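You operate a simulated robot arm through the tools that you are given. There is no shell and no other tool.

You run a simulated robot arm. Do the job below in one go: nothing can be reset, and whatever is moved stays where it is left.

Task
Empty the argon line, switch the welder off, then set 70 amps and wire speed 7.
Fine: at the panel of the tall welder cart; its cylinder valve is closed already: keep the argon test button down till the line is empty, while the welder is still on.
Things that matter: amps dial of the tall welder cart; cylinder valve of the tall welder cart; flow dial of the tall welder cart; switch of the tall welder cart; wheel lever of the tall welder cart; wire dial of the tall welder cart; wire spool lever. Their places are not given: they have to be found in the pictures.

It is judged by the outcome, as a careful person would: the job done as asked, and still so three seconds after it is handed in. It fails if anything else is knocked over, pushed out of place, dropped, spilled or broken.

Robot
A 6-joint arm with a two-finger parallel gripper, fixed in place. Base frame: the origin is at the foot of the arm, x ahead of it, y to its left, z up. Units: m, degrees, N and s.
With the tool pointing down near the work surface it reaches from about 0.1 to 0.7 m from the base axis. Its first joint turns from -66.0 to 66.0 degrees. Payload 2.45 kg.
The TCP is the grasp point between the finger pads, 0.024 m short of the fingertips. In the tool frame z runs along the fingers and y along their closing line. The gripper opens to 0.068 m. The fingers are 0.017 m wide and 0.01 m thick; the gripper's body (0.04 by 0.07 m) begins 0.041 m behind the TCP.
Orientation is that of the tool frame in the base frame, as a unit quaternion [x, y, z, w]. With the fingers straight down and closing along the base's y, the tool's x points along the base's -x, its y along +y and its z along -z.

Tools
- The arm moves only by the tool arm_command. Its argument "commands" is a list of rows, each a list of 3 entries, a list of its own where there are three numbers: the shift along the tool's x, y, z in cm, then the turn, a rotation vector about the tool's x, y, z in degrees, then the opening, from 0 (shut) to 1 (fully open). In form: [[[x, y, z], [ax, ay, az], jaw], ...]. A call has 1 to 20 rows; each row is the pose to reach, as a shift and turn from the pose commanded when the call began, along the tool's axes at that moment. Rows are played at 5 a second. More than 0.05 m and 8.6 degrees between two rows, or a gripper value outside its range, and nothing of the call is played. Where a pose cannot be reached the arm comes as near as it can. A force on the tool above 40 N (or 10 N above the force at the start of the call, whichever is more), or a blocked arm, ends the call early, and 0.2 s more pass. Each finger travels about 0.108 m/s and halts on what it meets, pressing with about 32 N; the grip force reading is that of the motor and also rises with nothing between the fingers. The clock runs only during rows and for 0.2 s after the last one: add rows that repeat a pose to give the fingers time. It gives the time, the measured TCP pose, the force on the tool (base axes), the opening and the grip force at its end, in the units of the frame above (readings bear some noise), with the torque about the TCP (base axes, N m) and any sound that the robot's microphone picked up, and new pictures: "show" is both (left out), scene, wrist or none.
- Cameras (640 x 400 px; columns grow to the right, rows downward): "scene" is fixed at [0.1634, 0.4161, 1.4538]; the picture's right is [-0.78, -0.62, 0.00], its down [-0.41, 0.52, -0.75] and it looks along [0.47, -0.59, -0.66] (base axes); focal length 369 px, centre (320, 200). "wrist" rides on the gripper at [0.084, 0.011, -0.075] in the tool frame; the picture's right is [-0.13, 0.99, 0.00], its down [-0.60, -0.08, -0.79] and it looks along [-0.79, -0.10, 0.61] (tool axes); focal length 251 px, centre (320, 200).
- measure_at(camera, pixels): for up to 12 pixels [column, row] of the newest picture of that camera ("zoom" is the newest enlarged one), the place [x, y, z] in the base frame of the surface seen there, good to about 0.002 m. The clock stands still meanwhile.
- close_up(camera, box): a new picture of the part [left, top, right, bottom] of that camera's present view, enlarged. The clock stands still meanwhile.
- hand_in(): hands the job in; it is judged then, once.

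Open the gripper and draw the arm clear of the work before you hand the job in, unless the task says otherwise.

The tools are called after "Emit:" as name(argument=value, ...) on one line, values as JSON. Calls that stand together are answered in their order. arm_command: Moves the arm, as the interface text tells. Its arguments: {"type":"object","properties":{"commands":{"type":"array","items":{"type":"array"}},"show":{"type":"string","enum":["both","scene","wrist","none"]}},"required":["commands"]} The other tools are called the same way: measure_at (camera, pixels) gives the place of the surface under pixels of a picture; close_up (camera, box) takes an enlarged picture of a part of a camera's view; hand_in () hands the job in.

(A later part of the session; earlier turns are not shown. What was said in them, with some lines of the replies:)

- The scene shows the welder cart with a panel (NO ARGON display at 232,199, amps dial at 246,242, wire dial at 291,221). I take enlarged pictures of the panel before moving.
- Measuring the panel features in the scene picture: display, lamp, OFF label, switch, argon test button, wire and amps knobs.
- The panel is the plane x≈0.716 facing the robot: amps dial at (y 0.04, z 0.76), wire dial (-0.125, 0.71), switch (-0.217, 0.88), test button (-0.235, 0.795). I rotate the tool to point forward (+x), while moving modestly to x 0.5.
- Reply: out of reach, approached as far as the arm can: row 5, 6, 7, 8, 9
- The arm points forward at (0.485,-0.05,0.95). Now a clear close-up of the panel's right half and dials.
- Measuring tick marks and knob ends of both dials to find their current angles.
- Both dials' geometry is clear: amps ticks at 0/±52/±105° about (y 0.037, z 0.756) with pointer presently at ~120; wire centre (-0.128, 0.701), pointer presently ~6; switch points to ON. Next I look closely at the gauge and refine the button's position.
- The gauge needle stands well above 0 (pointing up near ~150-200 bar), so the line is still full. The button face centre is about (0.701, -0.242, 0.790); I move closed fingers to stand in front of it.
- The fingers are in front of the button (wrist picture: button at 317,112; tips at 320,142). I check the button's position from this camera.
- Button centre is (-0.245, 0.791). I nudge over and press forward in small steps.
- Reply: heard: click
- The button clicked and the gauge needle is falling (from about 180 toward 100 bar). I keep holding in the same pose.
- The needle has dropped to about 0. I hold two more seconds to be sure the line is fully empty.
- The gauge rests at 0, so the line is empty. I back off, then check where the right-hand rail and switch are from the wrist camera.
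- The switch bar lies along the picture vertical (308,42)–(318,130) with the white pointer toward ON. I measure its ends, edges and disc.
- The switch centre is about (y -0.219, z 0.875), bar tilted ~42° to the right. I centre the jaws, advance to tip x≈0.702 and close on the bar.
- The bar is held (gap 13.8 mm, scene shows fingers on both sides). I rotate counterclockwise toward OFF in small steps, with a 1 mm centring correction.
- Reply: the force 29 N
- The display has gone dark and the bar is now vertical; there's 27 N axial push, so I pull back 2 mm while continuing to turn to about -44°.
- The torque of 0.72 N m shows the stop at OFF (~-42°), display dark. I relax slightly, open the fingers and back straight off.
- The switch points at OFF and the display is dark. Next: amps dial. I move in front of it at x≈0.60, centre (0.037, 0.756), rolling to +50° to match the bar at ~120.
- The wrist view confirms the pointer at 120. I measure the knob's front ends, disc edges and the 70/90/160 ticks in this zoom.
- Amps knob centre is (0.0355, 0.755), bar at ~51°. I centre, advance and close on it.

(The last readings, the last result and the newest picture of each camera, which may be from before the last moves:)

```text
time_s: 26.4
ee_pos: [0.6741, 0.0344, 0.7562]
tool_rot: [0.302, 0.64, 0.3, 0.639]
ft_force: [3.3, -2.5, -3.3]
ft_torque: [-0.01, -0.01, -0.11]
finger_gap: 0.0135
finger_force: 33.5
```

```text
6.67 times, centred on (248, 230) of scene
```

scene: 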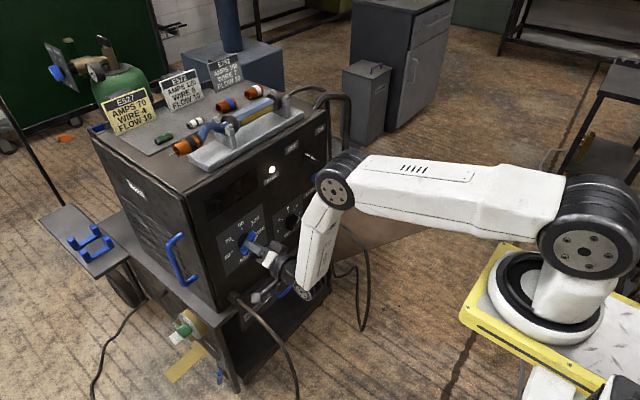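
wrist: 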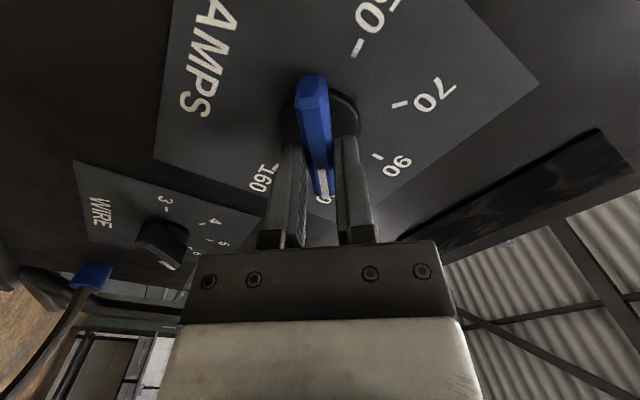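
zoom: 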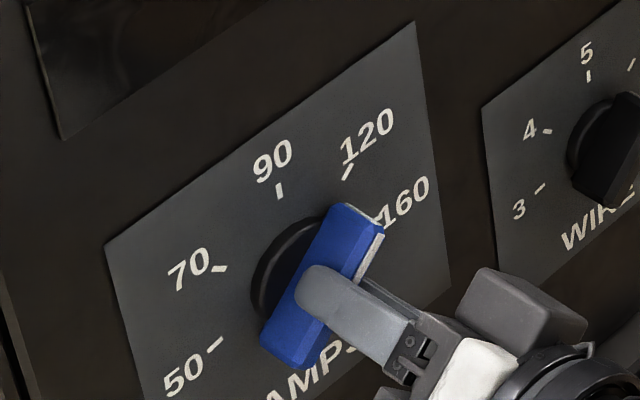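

The knob is gripped well centred (near-zero torque). I turn counterclockwise 102° toward 70.

Emit:
arm_command(commands=[[[0, 0, 0], [0, 0, -6.8], 0], [[0, 0, 0], [0, 0, -13.6], 0], [[0, 0, 0], [0, 0, -20.4], 0], [[0, 0, 0], [0, 0, -27.2], 0], [[0, 0, 0], [0, 0, -34], 0], [[0, 0, 0], [0, 0, -40.8], 0], [[0, 0, 0], [0, 0, -47.6], 0], [[0, 0, 0], [0, 0, -54.4], 0], [[0, 0, 0], [0, 0, -61.2], 0], [[0, 0, 0], [0, 0, -68], 0], [[0, 0, 0], [0, 0, -74.8], 0], [[0, 0, 0], [0, 0, -81.6], 0], [[0, 0, 0], [0, 0, -88.4], 0], [[0, 0, 0], [0, 0, -95.2], 0], [[0, 0, 0], [0, 0, -102], 0], [[0, 0, 0], [0, 0, -102], 0], [[0, 0, 0], [0, 0, -102], 0]])

Emit:
close_up(camera="scene", box=[200, 200, 296, 260])

```text
time_s: 30.0
ee_pos: [0.6766, 0.0339, 0.7558]
tool_rot: [-0.309, 0.637, -0.306, 0.636]
ft_force: [-18.6, 6.2, 1.8]
ft_torque: [0.01, -0.54, 0.64]
finger_gap: 0.0137
finger_force: 33.1
```

scene: 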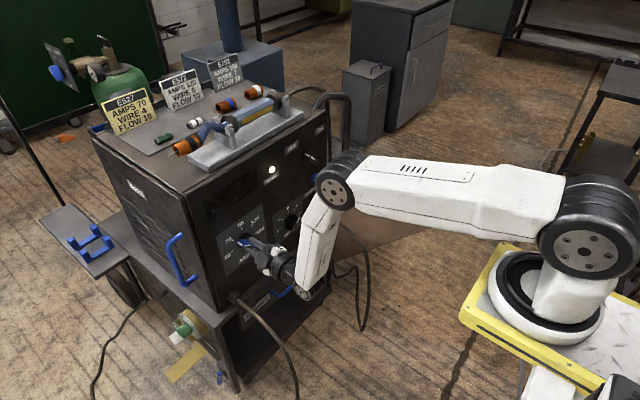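
wrist: 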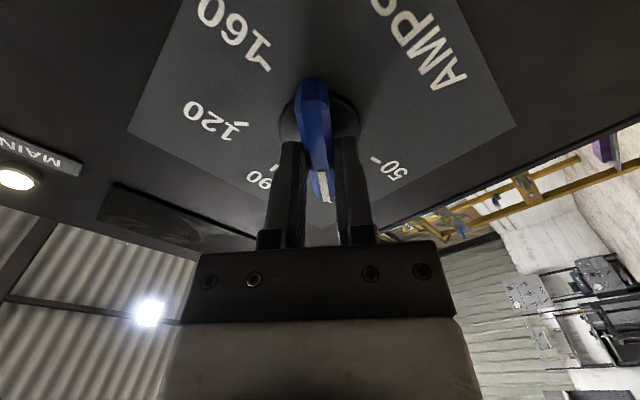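

```text
6.67 times, centred on (248, 230) of scene
```

zoom: 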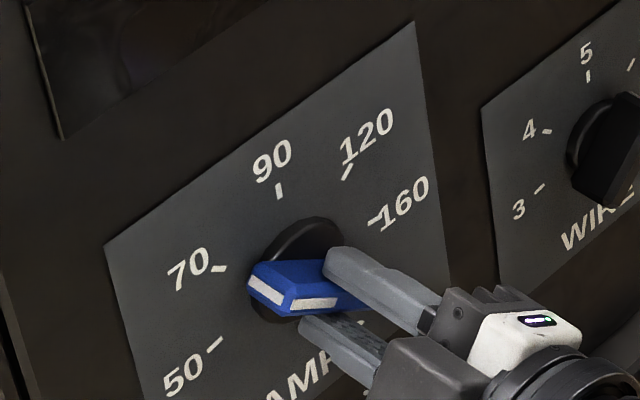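

The pointer is near 70 with no roll torque. I open and back straight off to verify.

Emit:
arm_command(commands=[[[0, 0, 0], [0, 0, 0], 0.3], [[0, 0, 0], [0, 0, 0], 0.7], [[0, 0, 0], [0, 0, 0], 1], [[0, 0, 0], [0, 0, 0], 1], [[0, 0, -2], [0, 0, 0], 1], [[0, 0, -5], [0, 0, 0], 1], [[0, 0, -8], [0, 0, 0], 1], [[0, 0, -8], [0, 0, 0], 1]])

Emit:
close_up(camera="wrist", box=[200, 0, 440, 150])

```text
time_s: 31.8
ee_pos: [0.5956, 0.0345, 0.7561]
tool_rot: [-0.307, 0.637, -0.307, 0.637]
ft_force: [0.1, -1.0, -0.2]
ft_torque: [0.01, -0.02, 0.0]
finger_gap: 0.0683
finger_force: 0.1
```

scene: 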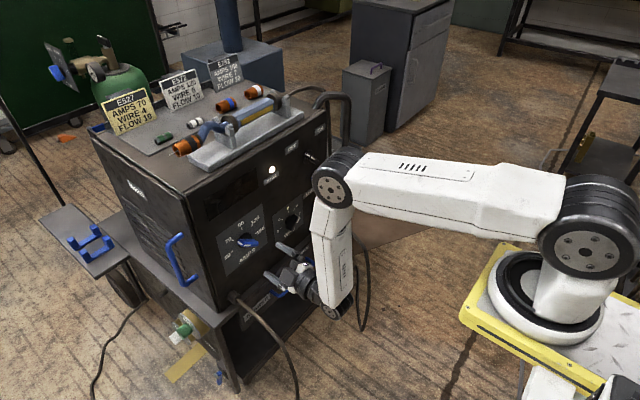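
wrist: 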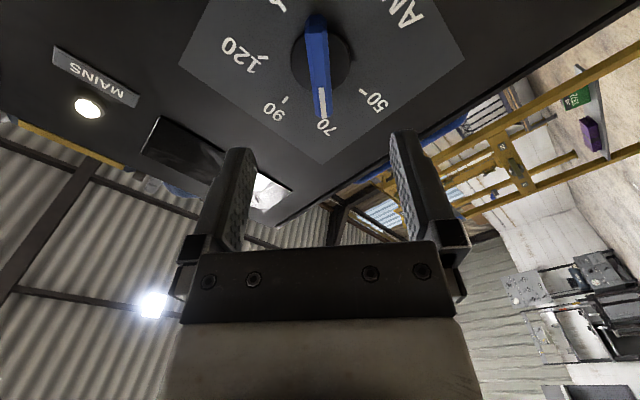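

```text
2.67 times, centred on (320, 75) of wrist
```

zoom: 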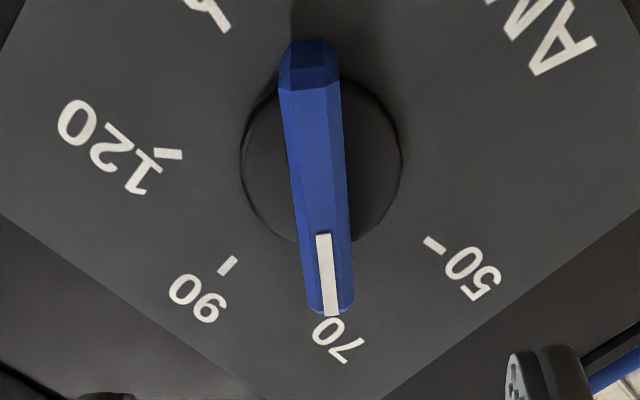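

The pointer is on the 70. I measure the bar ends to verify the angle numerically.

Emit:
measure_at(camera="zoom", pixels=[[308, 92], [331, 310], [323, 238], [228, 265], [434, 244], [168, 155]])

Emit:
close_up(camera="scene", box=[200, 200, 296, 260])

```text
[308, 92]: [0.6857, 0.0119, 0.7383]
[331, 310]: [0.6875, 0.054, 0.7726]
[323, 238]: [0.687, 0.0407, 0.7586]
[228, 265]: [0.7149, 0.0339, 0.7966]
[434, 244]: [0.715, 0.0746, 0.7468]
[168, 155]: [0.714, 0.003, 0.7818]
```

```text
6.67 times, centred on (248, 230) of scene
```

zoom: 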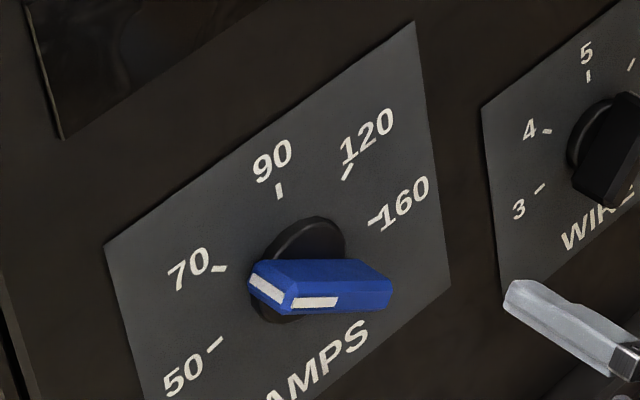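

Amps pointer measures 50.8°, on the 70 tick. Before moving to the wire dial I check where the cable from the blue plug runs.

Emit:
measure_at(camera="scene", pixels=[[327, 216], [364, 255], [368, 270], [322, 213], [289, 228], [281, 228.2], [297, 222]])

Emit:
close_up(camera="scene", box=[256, 190, 384, 270])

```text
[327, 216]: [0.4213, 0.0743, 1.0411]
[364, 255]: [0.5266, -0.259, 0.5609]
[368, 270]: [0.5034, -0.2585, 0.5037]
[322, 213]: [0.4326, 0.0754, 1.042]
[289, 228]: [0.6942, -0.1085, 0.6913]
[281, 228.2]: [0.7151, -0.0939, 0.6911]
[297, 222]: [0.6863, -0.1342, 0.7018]
```

```text
5.00 times, centred on (320, 230) of scene
```

zoom: 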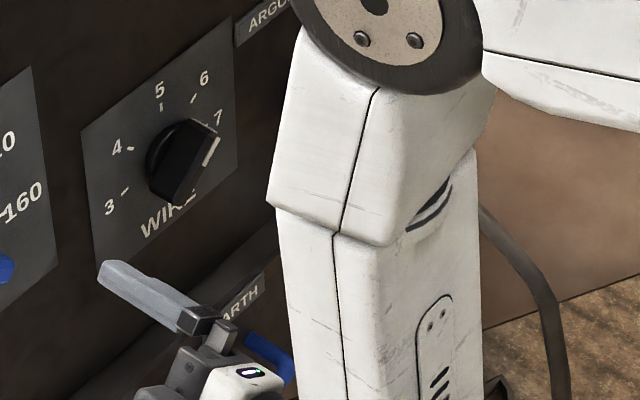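

The cable hangs at y≈-0.26, clear of the wire dial path (y≈-0.128). I move in front of the wire dial at (−0.128, 0.701) while rolling to +50°.

Emit:
arm_command(commands=[[[1.15, -0.41, 0], [0, 0, 7.25], 1], [[2.3, -0.83, 0], [0, 0, 14.5], 1], [[3.45, -1.24, 0], [0, 0, 21.75], 1], [[4.6, -1.66, 0], [0, 0, 29], 1], [[5.75, -2.08, 0], [0, 0, 36.25], 1], [[6.9, -2.49, 0], [0, 0, 43.5], 1], [[8.05, -2.9, 0], [0, 0, 50.75], 1], [[9.2, -3.32, 0], [0, 0, 58], 1], [[10.35, -3.73, 0], [0, 0, 65.25], 1], [[11.5, -4.15, 0], [0, 0, 72.5], 1], [[12.65, -4.56, 0], [0, 0, 79.75], 1], [[13.8, -4.98, 0], [0, 0, 87], 1], [[14.95, -5.4, 0], [0, 0, 94.25], 1], [[16.1, -5.81, 0], [0, 0, 101.5], 1], [[16.1, -5.81, 0], [0, 0, 101.5], 1]])

Emit:
close_up(camera="wrist", box=[200, 0, 440, 150])

```text
time_s: 35.0
ee_pos: [0.5952, -0.1278, 0.6998]
tool_rot: [0.299, 0.641, 0.3, 0.64]
ft_force: [-0.6, -0.3, 0.6]
ft_torque: [-0.02, 0.01, 0.01]
finger_gap: 0.0678
finger_force: 0.0
```

scene: 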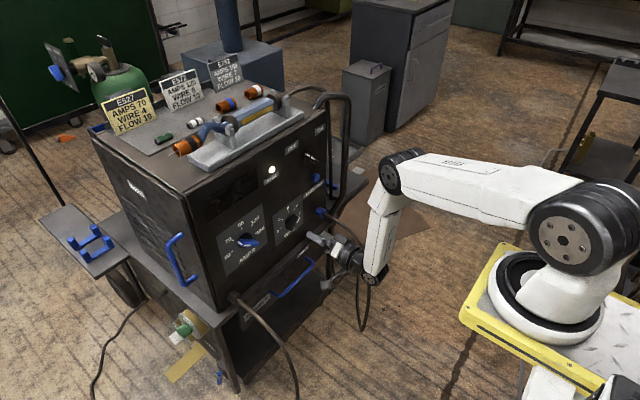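
wrist: 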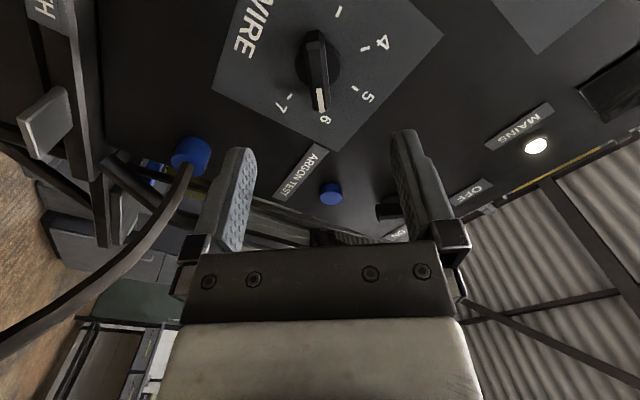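

```text
2.67 times, centred on (320, 75) of wrist
```

zoom: 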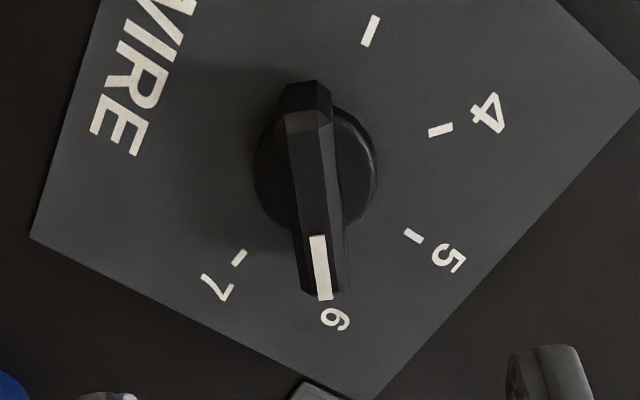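

The wire pointer is at 6 and must go to 7 (clockwise about 50°). I measure its ends, disc edges and ticks.

Emit:
measure_at(camera="zoom", pixels=[[304, 130], [324, 294], [318, 240], [256, 175], [375, 170], [238, 257], [413, 236], [440, 130], [370, 30], [310, 190], [285, 180], [335, 180]])

```text
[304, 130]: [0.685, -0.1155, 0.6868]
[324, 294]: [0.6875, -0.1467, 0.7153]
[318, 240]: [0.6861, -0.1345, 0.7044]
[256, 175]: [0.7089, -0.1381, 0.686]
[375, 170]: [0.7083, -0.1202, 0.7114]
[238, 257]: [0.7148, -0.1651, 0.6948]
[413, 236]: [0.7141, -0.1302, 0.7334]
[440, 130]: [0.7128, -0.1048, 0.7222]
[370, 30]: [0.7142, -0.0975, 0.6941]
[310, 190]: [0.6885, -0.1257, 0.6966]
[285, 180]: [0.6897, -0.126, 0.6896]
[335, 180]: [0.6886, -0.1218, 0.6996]
```

The wire knob centre is (-0.1305, 0.700); 7 is at ~100° and 6 at ~50°. I centre, advance and close.

Emit:
arm_command(commands=[[[-0.2, -0.14, 2], [0, 0, 0], 1], [[-0.2, -0.14, 4.5], [0, 0, 0], 1], [[-0.2, -0.14, 6.5], [0, 0, 0], 1], [[-0.2, -0.14, 7.9], [0, 0, 0], 1], [[-0.2, -0.14, 7.9], [0, 0, 0], 0.7], [[-0.2, -0.14, 7.9], [0, 0, 0], 0.4], [[-0.2, -0.14, 7.9], [0, 0, 0], 0.2], [[-0.2, -0.14, 7.9], [0, 0, 0], 0], [[-0.2, -0.14, 7.9], [0, 0, 0], 0], [[-0.2, -0.14, 7.9], [0, 0, 0], 0]])

Emit:
close_up(camera="scene", box=[256, 190, 352, 250])

```text
time_s: 37.2
ee_pos: [0.6735, -0.13, 0.6996]
tool_rot: [0.299, 0.641, 0.298, 0.641]
ft_force: [6.2, -4.5, -8.3]
ft_torque: [0.0, 0.22, 0.02]
finger_gap: 0.0135
finger_force: 33.4
```

scene: 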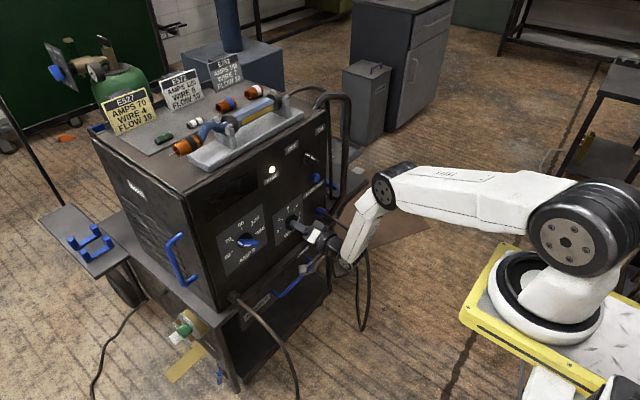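
wrist: 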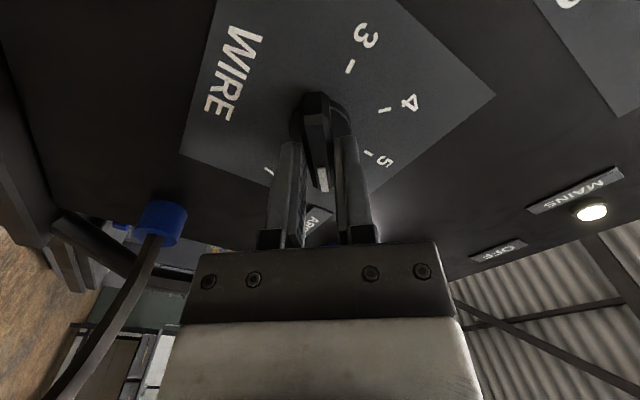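

```text
6.67 times, centred on (304, 220) of scene
```

zoom: 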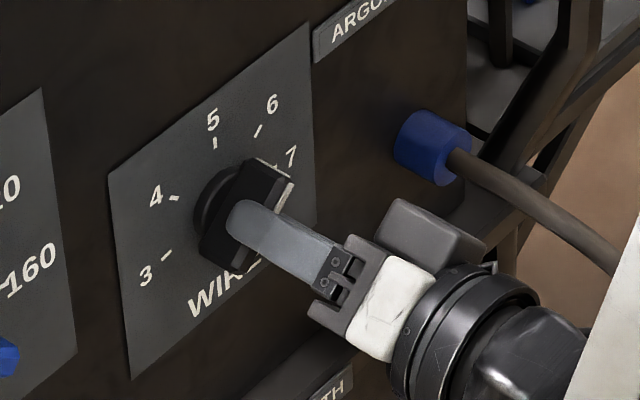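

The knob is held with zero roll torque. I turn clockwise 50° to 7 in 7° steps.

Emit:
arm_command(commands=[[[0, -0.05, 0], [0, 0, 7], 0], [[0, -0.05, 0], [0, 0, 14], 0], [[0, -0.05, 0], [0, 0, 21], 0], [[0, -0.05, 0], [0, 0, 28], 0], [[0, -0.05, 0], [0, 0, 35], 0], [[0, -0.05, 0], [0, 0, 42], 0], [[0, -0.05, 0], [0, 0, 47], 0], [[0, -0.05, 0], [0, 0, 50], 0], [[0, -0.05, 0], [0, 0, 50], 0], [[0, -0.05, 0], [0, 0, 50], 0]])

Emit:
close_up(camera="scene", box=[256, 190, 352, 250])

```text
time_s: 39.4
ee_pos: [0.6744, -0.1297, 0.6999]
tool_rot: [0.542, 0.455, 0.541, 0.454]
ft_force: [-28.3, 4.1, 13.8]
ft_torque: [-0.02, -0.32, 0.17]
finger_gap: 0.0134
finger_force: 33.2
```

scene: 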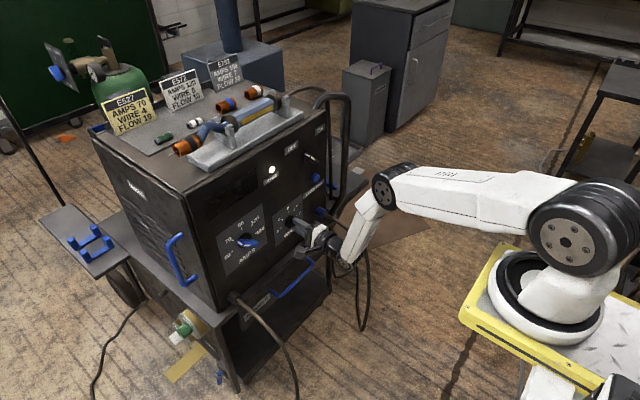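
wrist: 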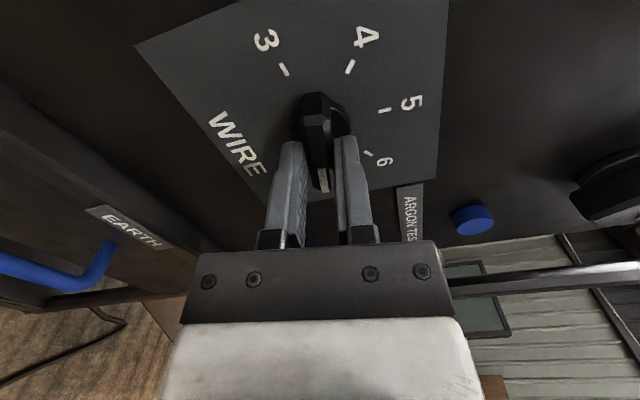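

```text
6.67 times, centred on (304, 220) of scene
```

zoom: 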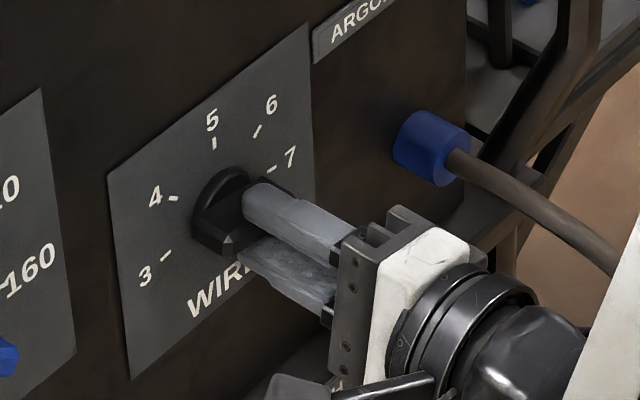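

The knob has turned with the gripper to ~100°, roll torque about zero. I open, back off and verify the pointer.

Emit:
arm_command(commands=[[[0, 0, 0], [0, 0, 0], 0.3], [[0, 0, 0], [0, 0, 0], 0.7], [[0, 0, 0], [0, 0, 0], 1], [[0, 0, 0], [0, 0, 0], 1], [[0, 0, -2], [0, 0, 0], 1], [[0, 0, -5], [0, 0, 0], 1], [[0, 0, -8], [0, 0, 0], 1], [[0, 0, -8], [0, 0, 0], 1]])

Emit:
close_up(camera="wrist", box=[200, 0, 440, 150])

Emit:
close_up(camera="scene", box=[256, 190, 352, 250])

```text
time_s: 41.2
ee_pos: [0.5941, -0.127, 0.6997]
tool_rot: [0.542, 0.454, 0.541, 0.455]
ft_force: [0.2, 0.4, -0.4]
ft_torque: [0.01, -0.01, 0.0]
finger_gap: 0.0679
finger_force: 0.1
```

scene: 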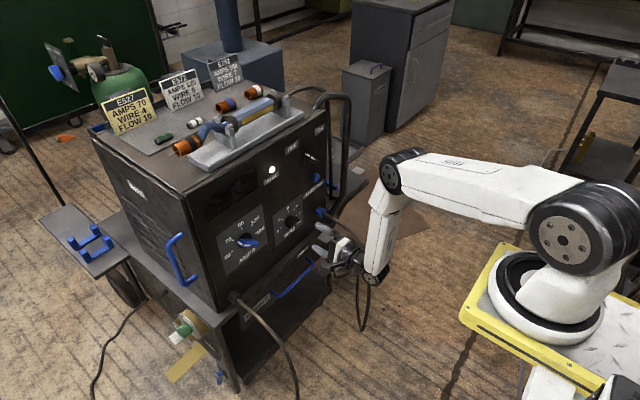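
wrist: 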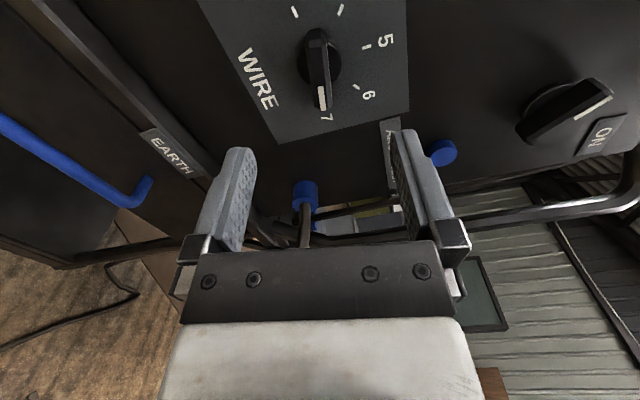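

```text
2.67 times, centred on (320, 75) of wrist
```

zoom: 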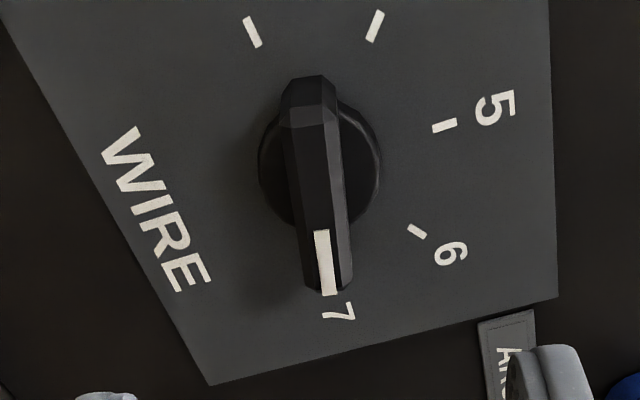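

```text
6.67 times, centred on (304, 220) of scene
```

zoom: 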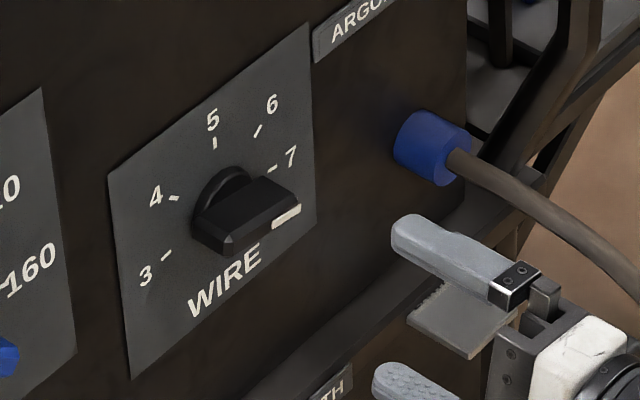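

The pointer is on 7. I measure its angle and recheck the switch and the whole cart in the scene view.

Emit:
measure_at(camera="wrist", pixels=[[315.5, 48], [323, 109], [367, 46], [356, 87]])

Emit:
close_up(camera="scene", box=[265, 120, 361, 180])

Emit:
close_up(camera="scene", box=[200, 190, 312, 260])

Emit:
close_up(camera="scene", box=[40, 30, 136, 90])

```text
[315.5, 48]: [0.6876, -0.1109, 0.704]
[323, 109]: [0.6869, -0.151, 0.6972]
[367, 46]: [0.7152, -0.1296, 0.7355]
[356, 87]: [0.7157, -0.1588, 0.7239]
```

```text
6.67 times, centred on (313, 150) of scene
```

zoom: 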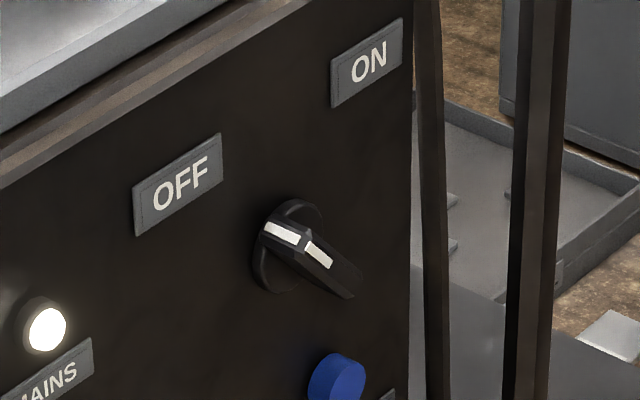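

```text
5.71 times, centred on (256, 225) of scene
```

zoom: 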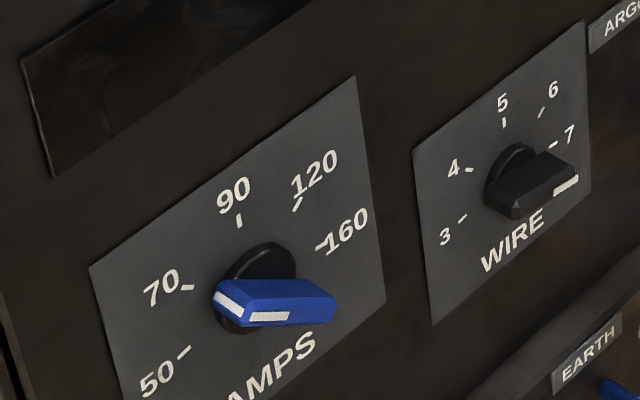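

```text
6.67 times, centred on (88, 60) of scene
```

zoom: 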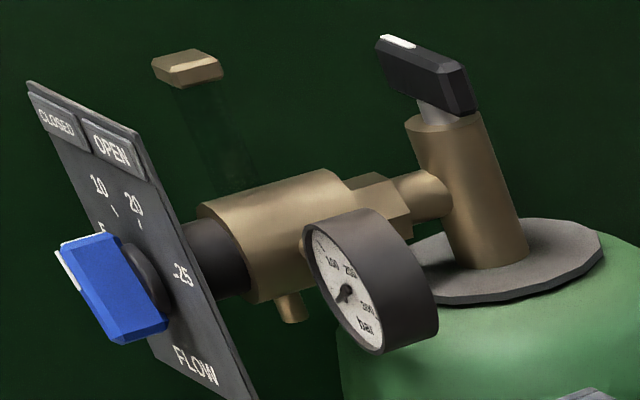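

Wire is at 99.6° (on 7), amps on 70, switch on OFF, gauge at 0. I draw the arm back clear of the panel and raise it, gripper open.

Emit:
arm_command(commands=[[[0, 0, -3], [0, 0, -6], 1], [[0, 0, -6], [0, 0, -13], 1], [[0, 0, -9], [0, 0, -20], 1], [[0, 0, -12], [0, 0, -27], 1], [[0, 2, -14], [0, 0, -34], 1], [[0, 5, -15], [0, 0, -41], 1], [[0, 8, -15], [0, 0, -48], 1], [[0, 11, -15], [0, 0, -55], 1], [[0, 14, -15], [0, 0, -62], 1], [[0, 14, -15], [0, 0, -62], 1], [[0, 14, -15], [0, 0, -62], 1]])

Emit:
close_up(camera="scene", box=[200, 140, 360, 240])

```text
time_s: 43.6
ee_pos: [0.444, -0.1535, 0.8392]
tool_rot: [0.229, 0.669, 0.23, 0.669]
ft_force: [0.2, 0.7, -0.8]
ft_torque: [-0.01, 0.02, -0.05]
finger_gap: 0.0679
finger_force: 0.1
```

scene: 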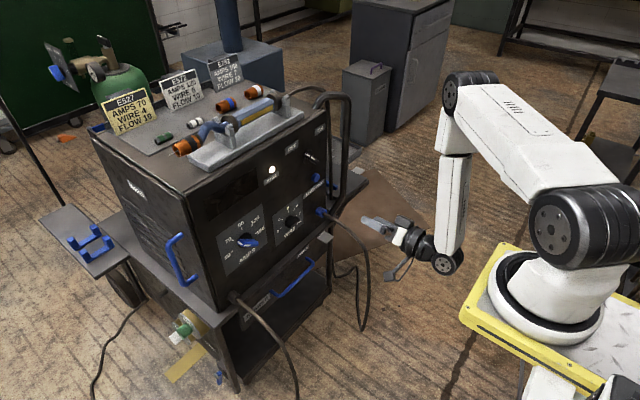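
wrist: 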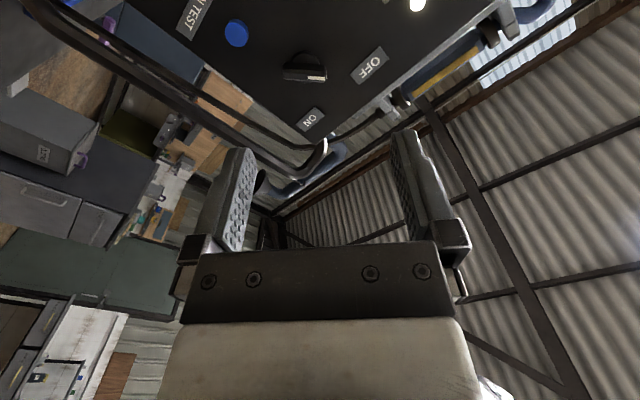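

```text
4.00 times, centred on (280, 190) of scene
```

zoom: 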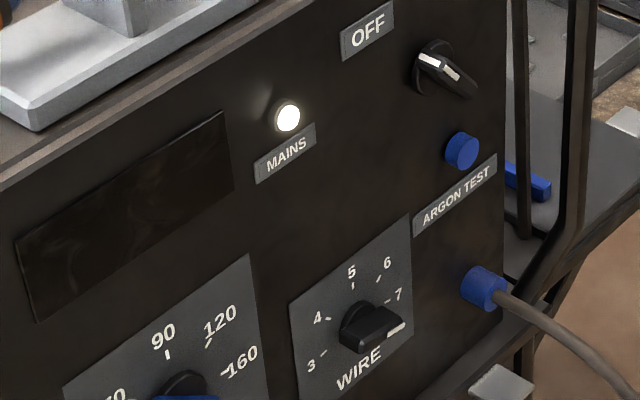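

The arm is clear, the gripper is open, the switch is at OFF, the dials are at 70 and 7, and nothing else has moved. I hand the job in.

Emit:
hand_in()

```text
The job is handed in.
```

The job is done and handed in:

- **Argon line:** I held the test button down with the welder still on until the gauge fell to 0, then about two seconds more. It still read 0 at the last check.
- **Welder switch:** It is turned to OFF and the display is dark. The MAINS lamp is still lit.
- **Amps dial:** It is set to 70.
- **Wire dial:** It is set to 7.

I left the cylinder valve, flow dial and both levers alone. The arm is drawn back with the gripper open, and the last pictures show nothing else moved.
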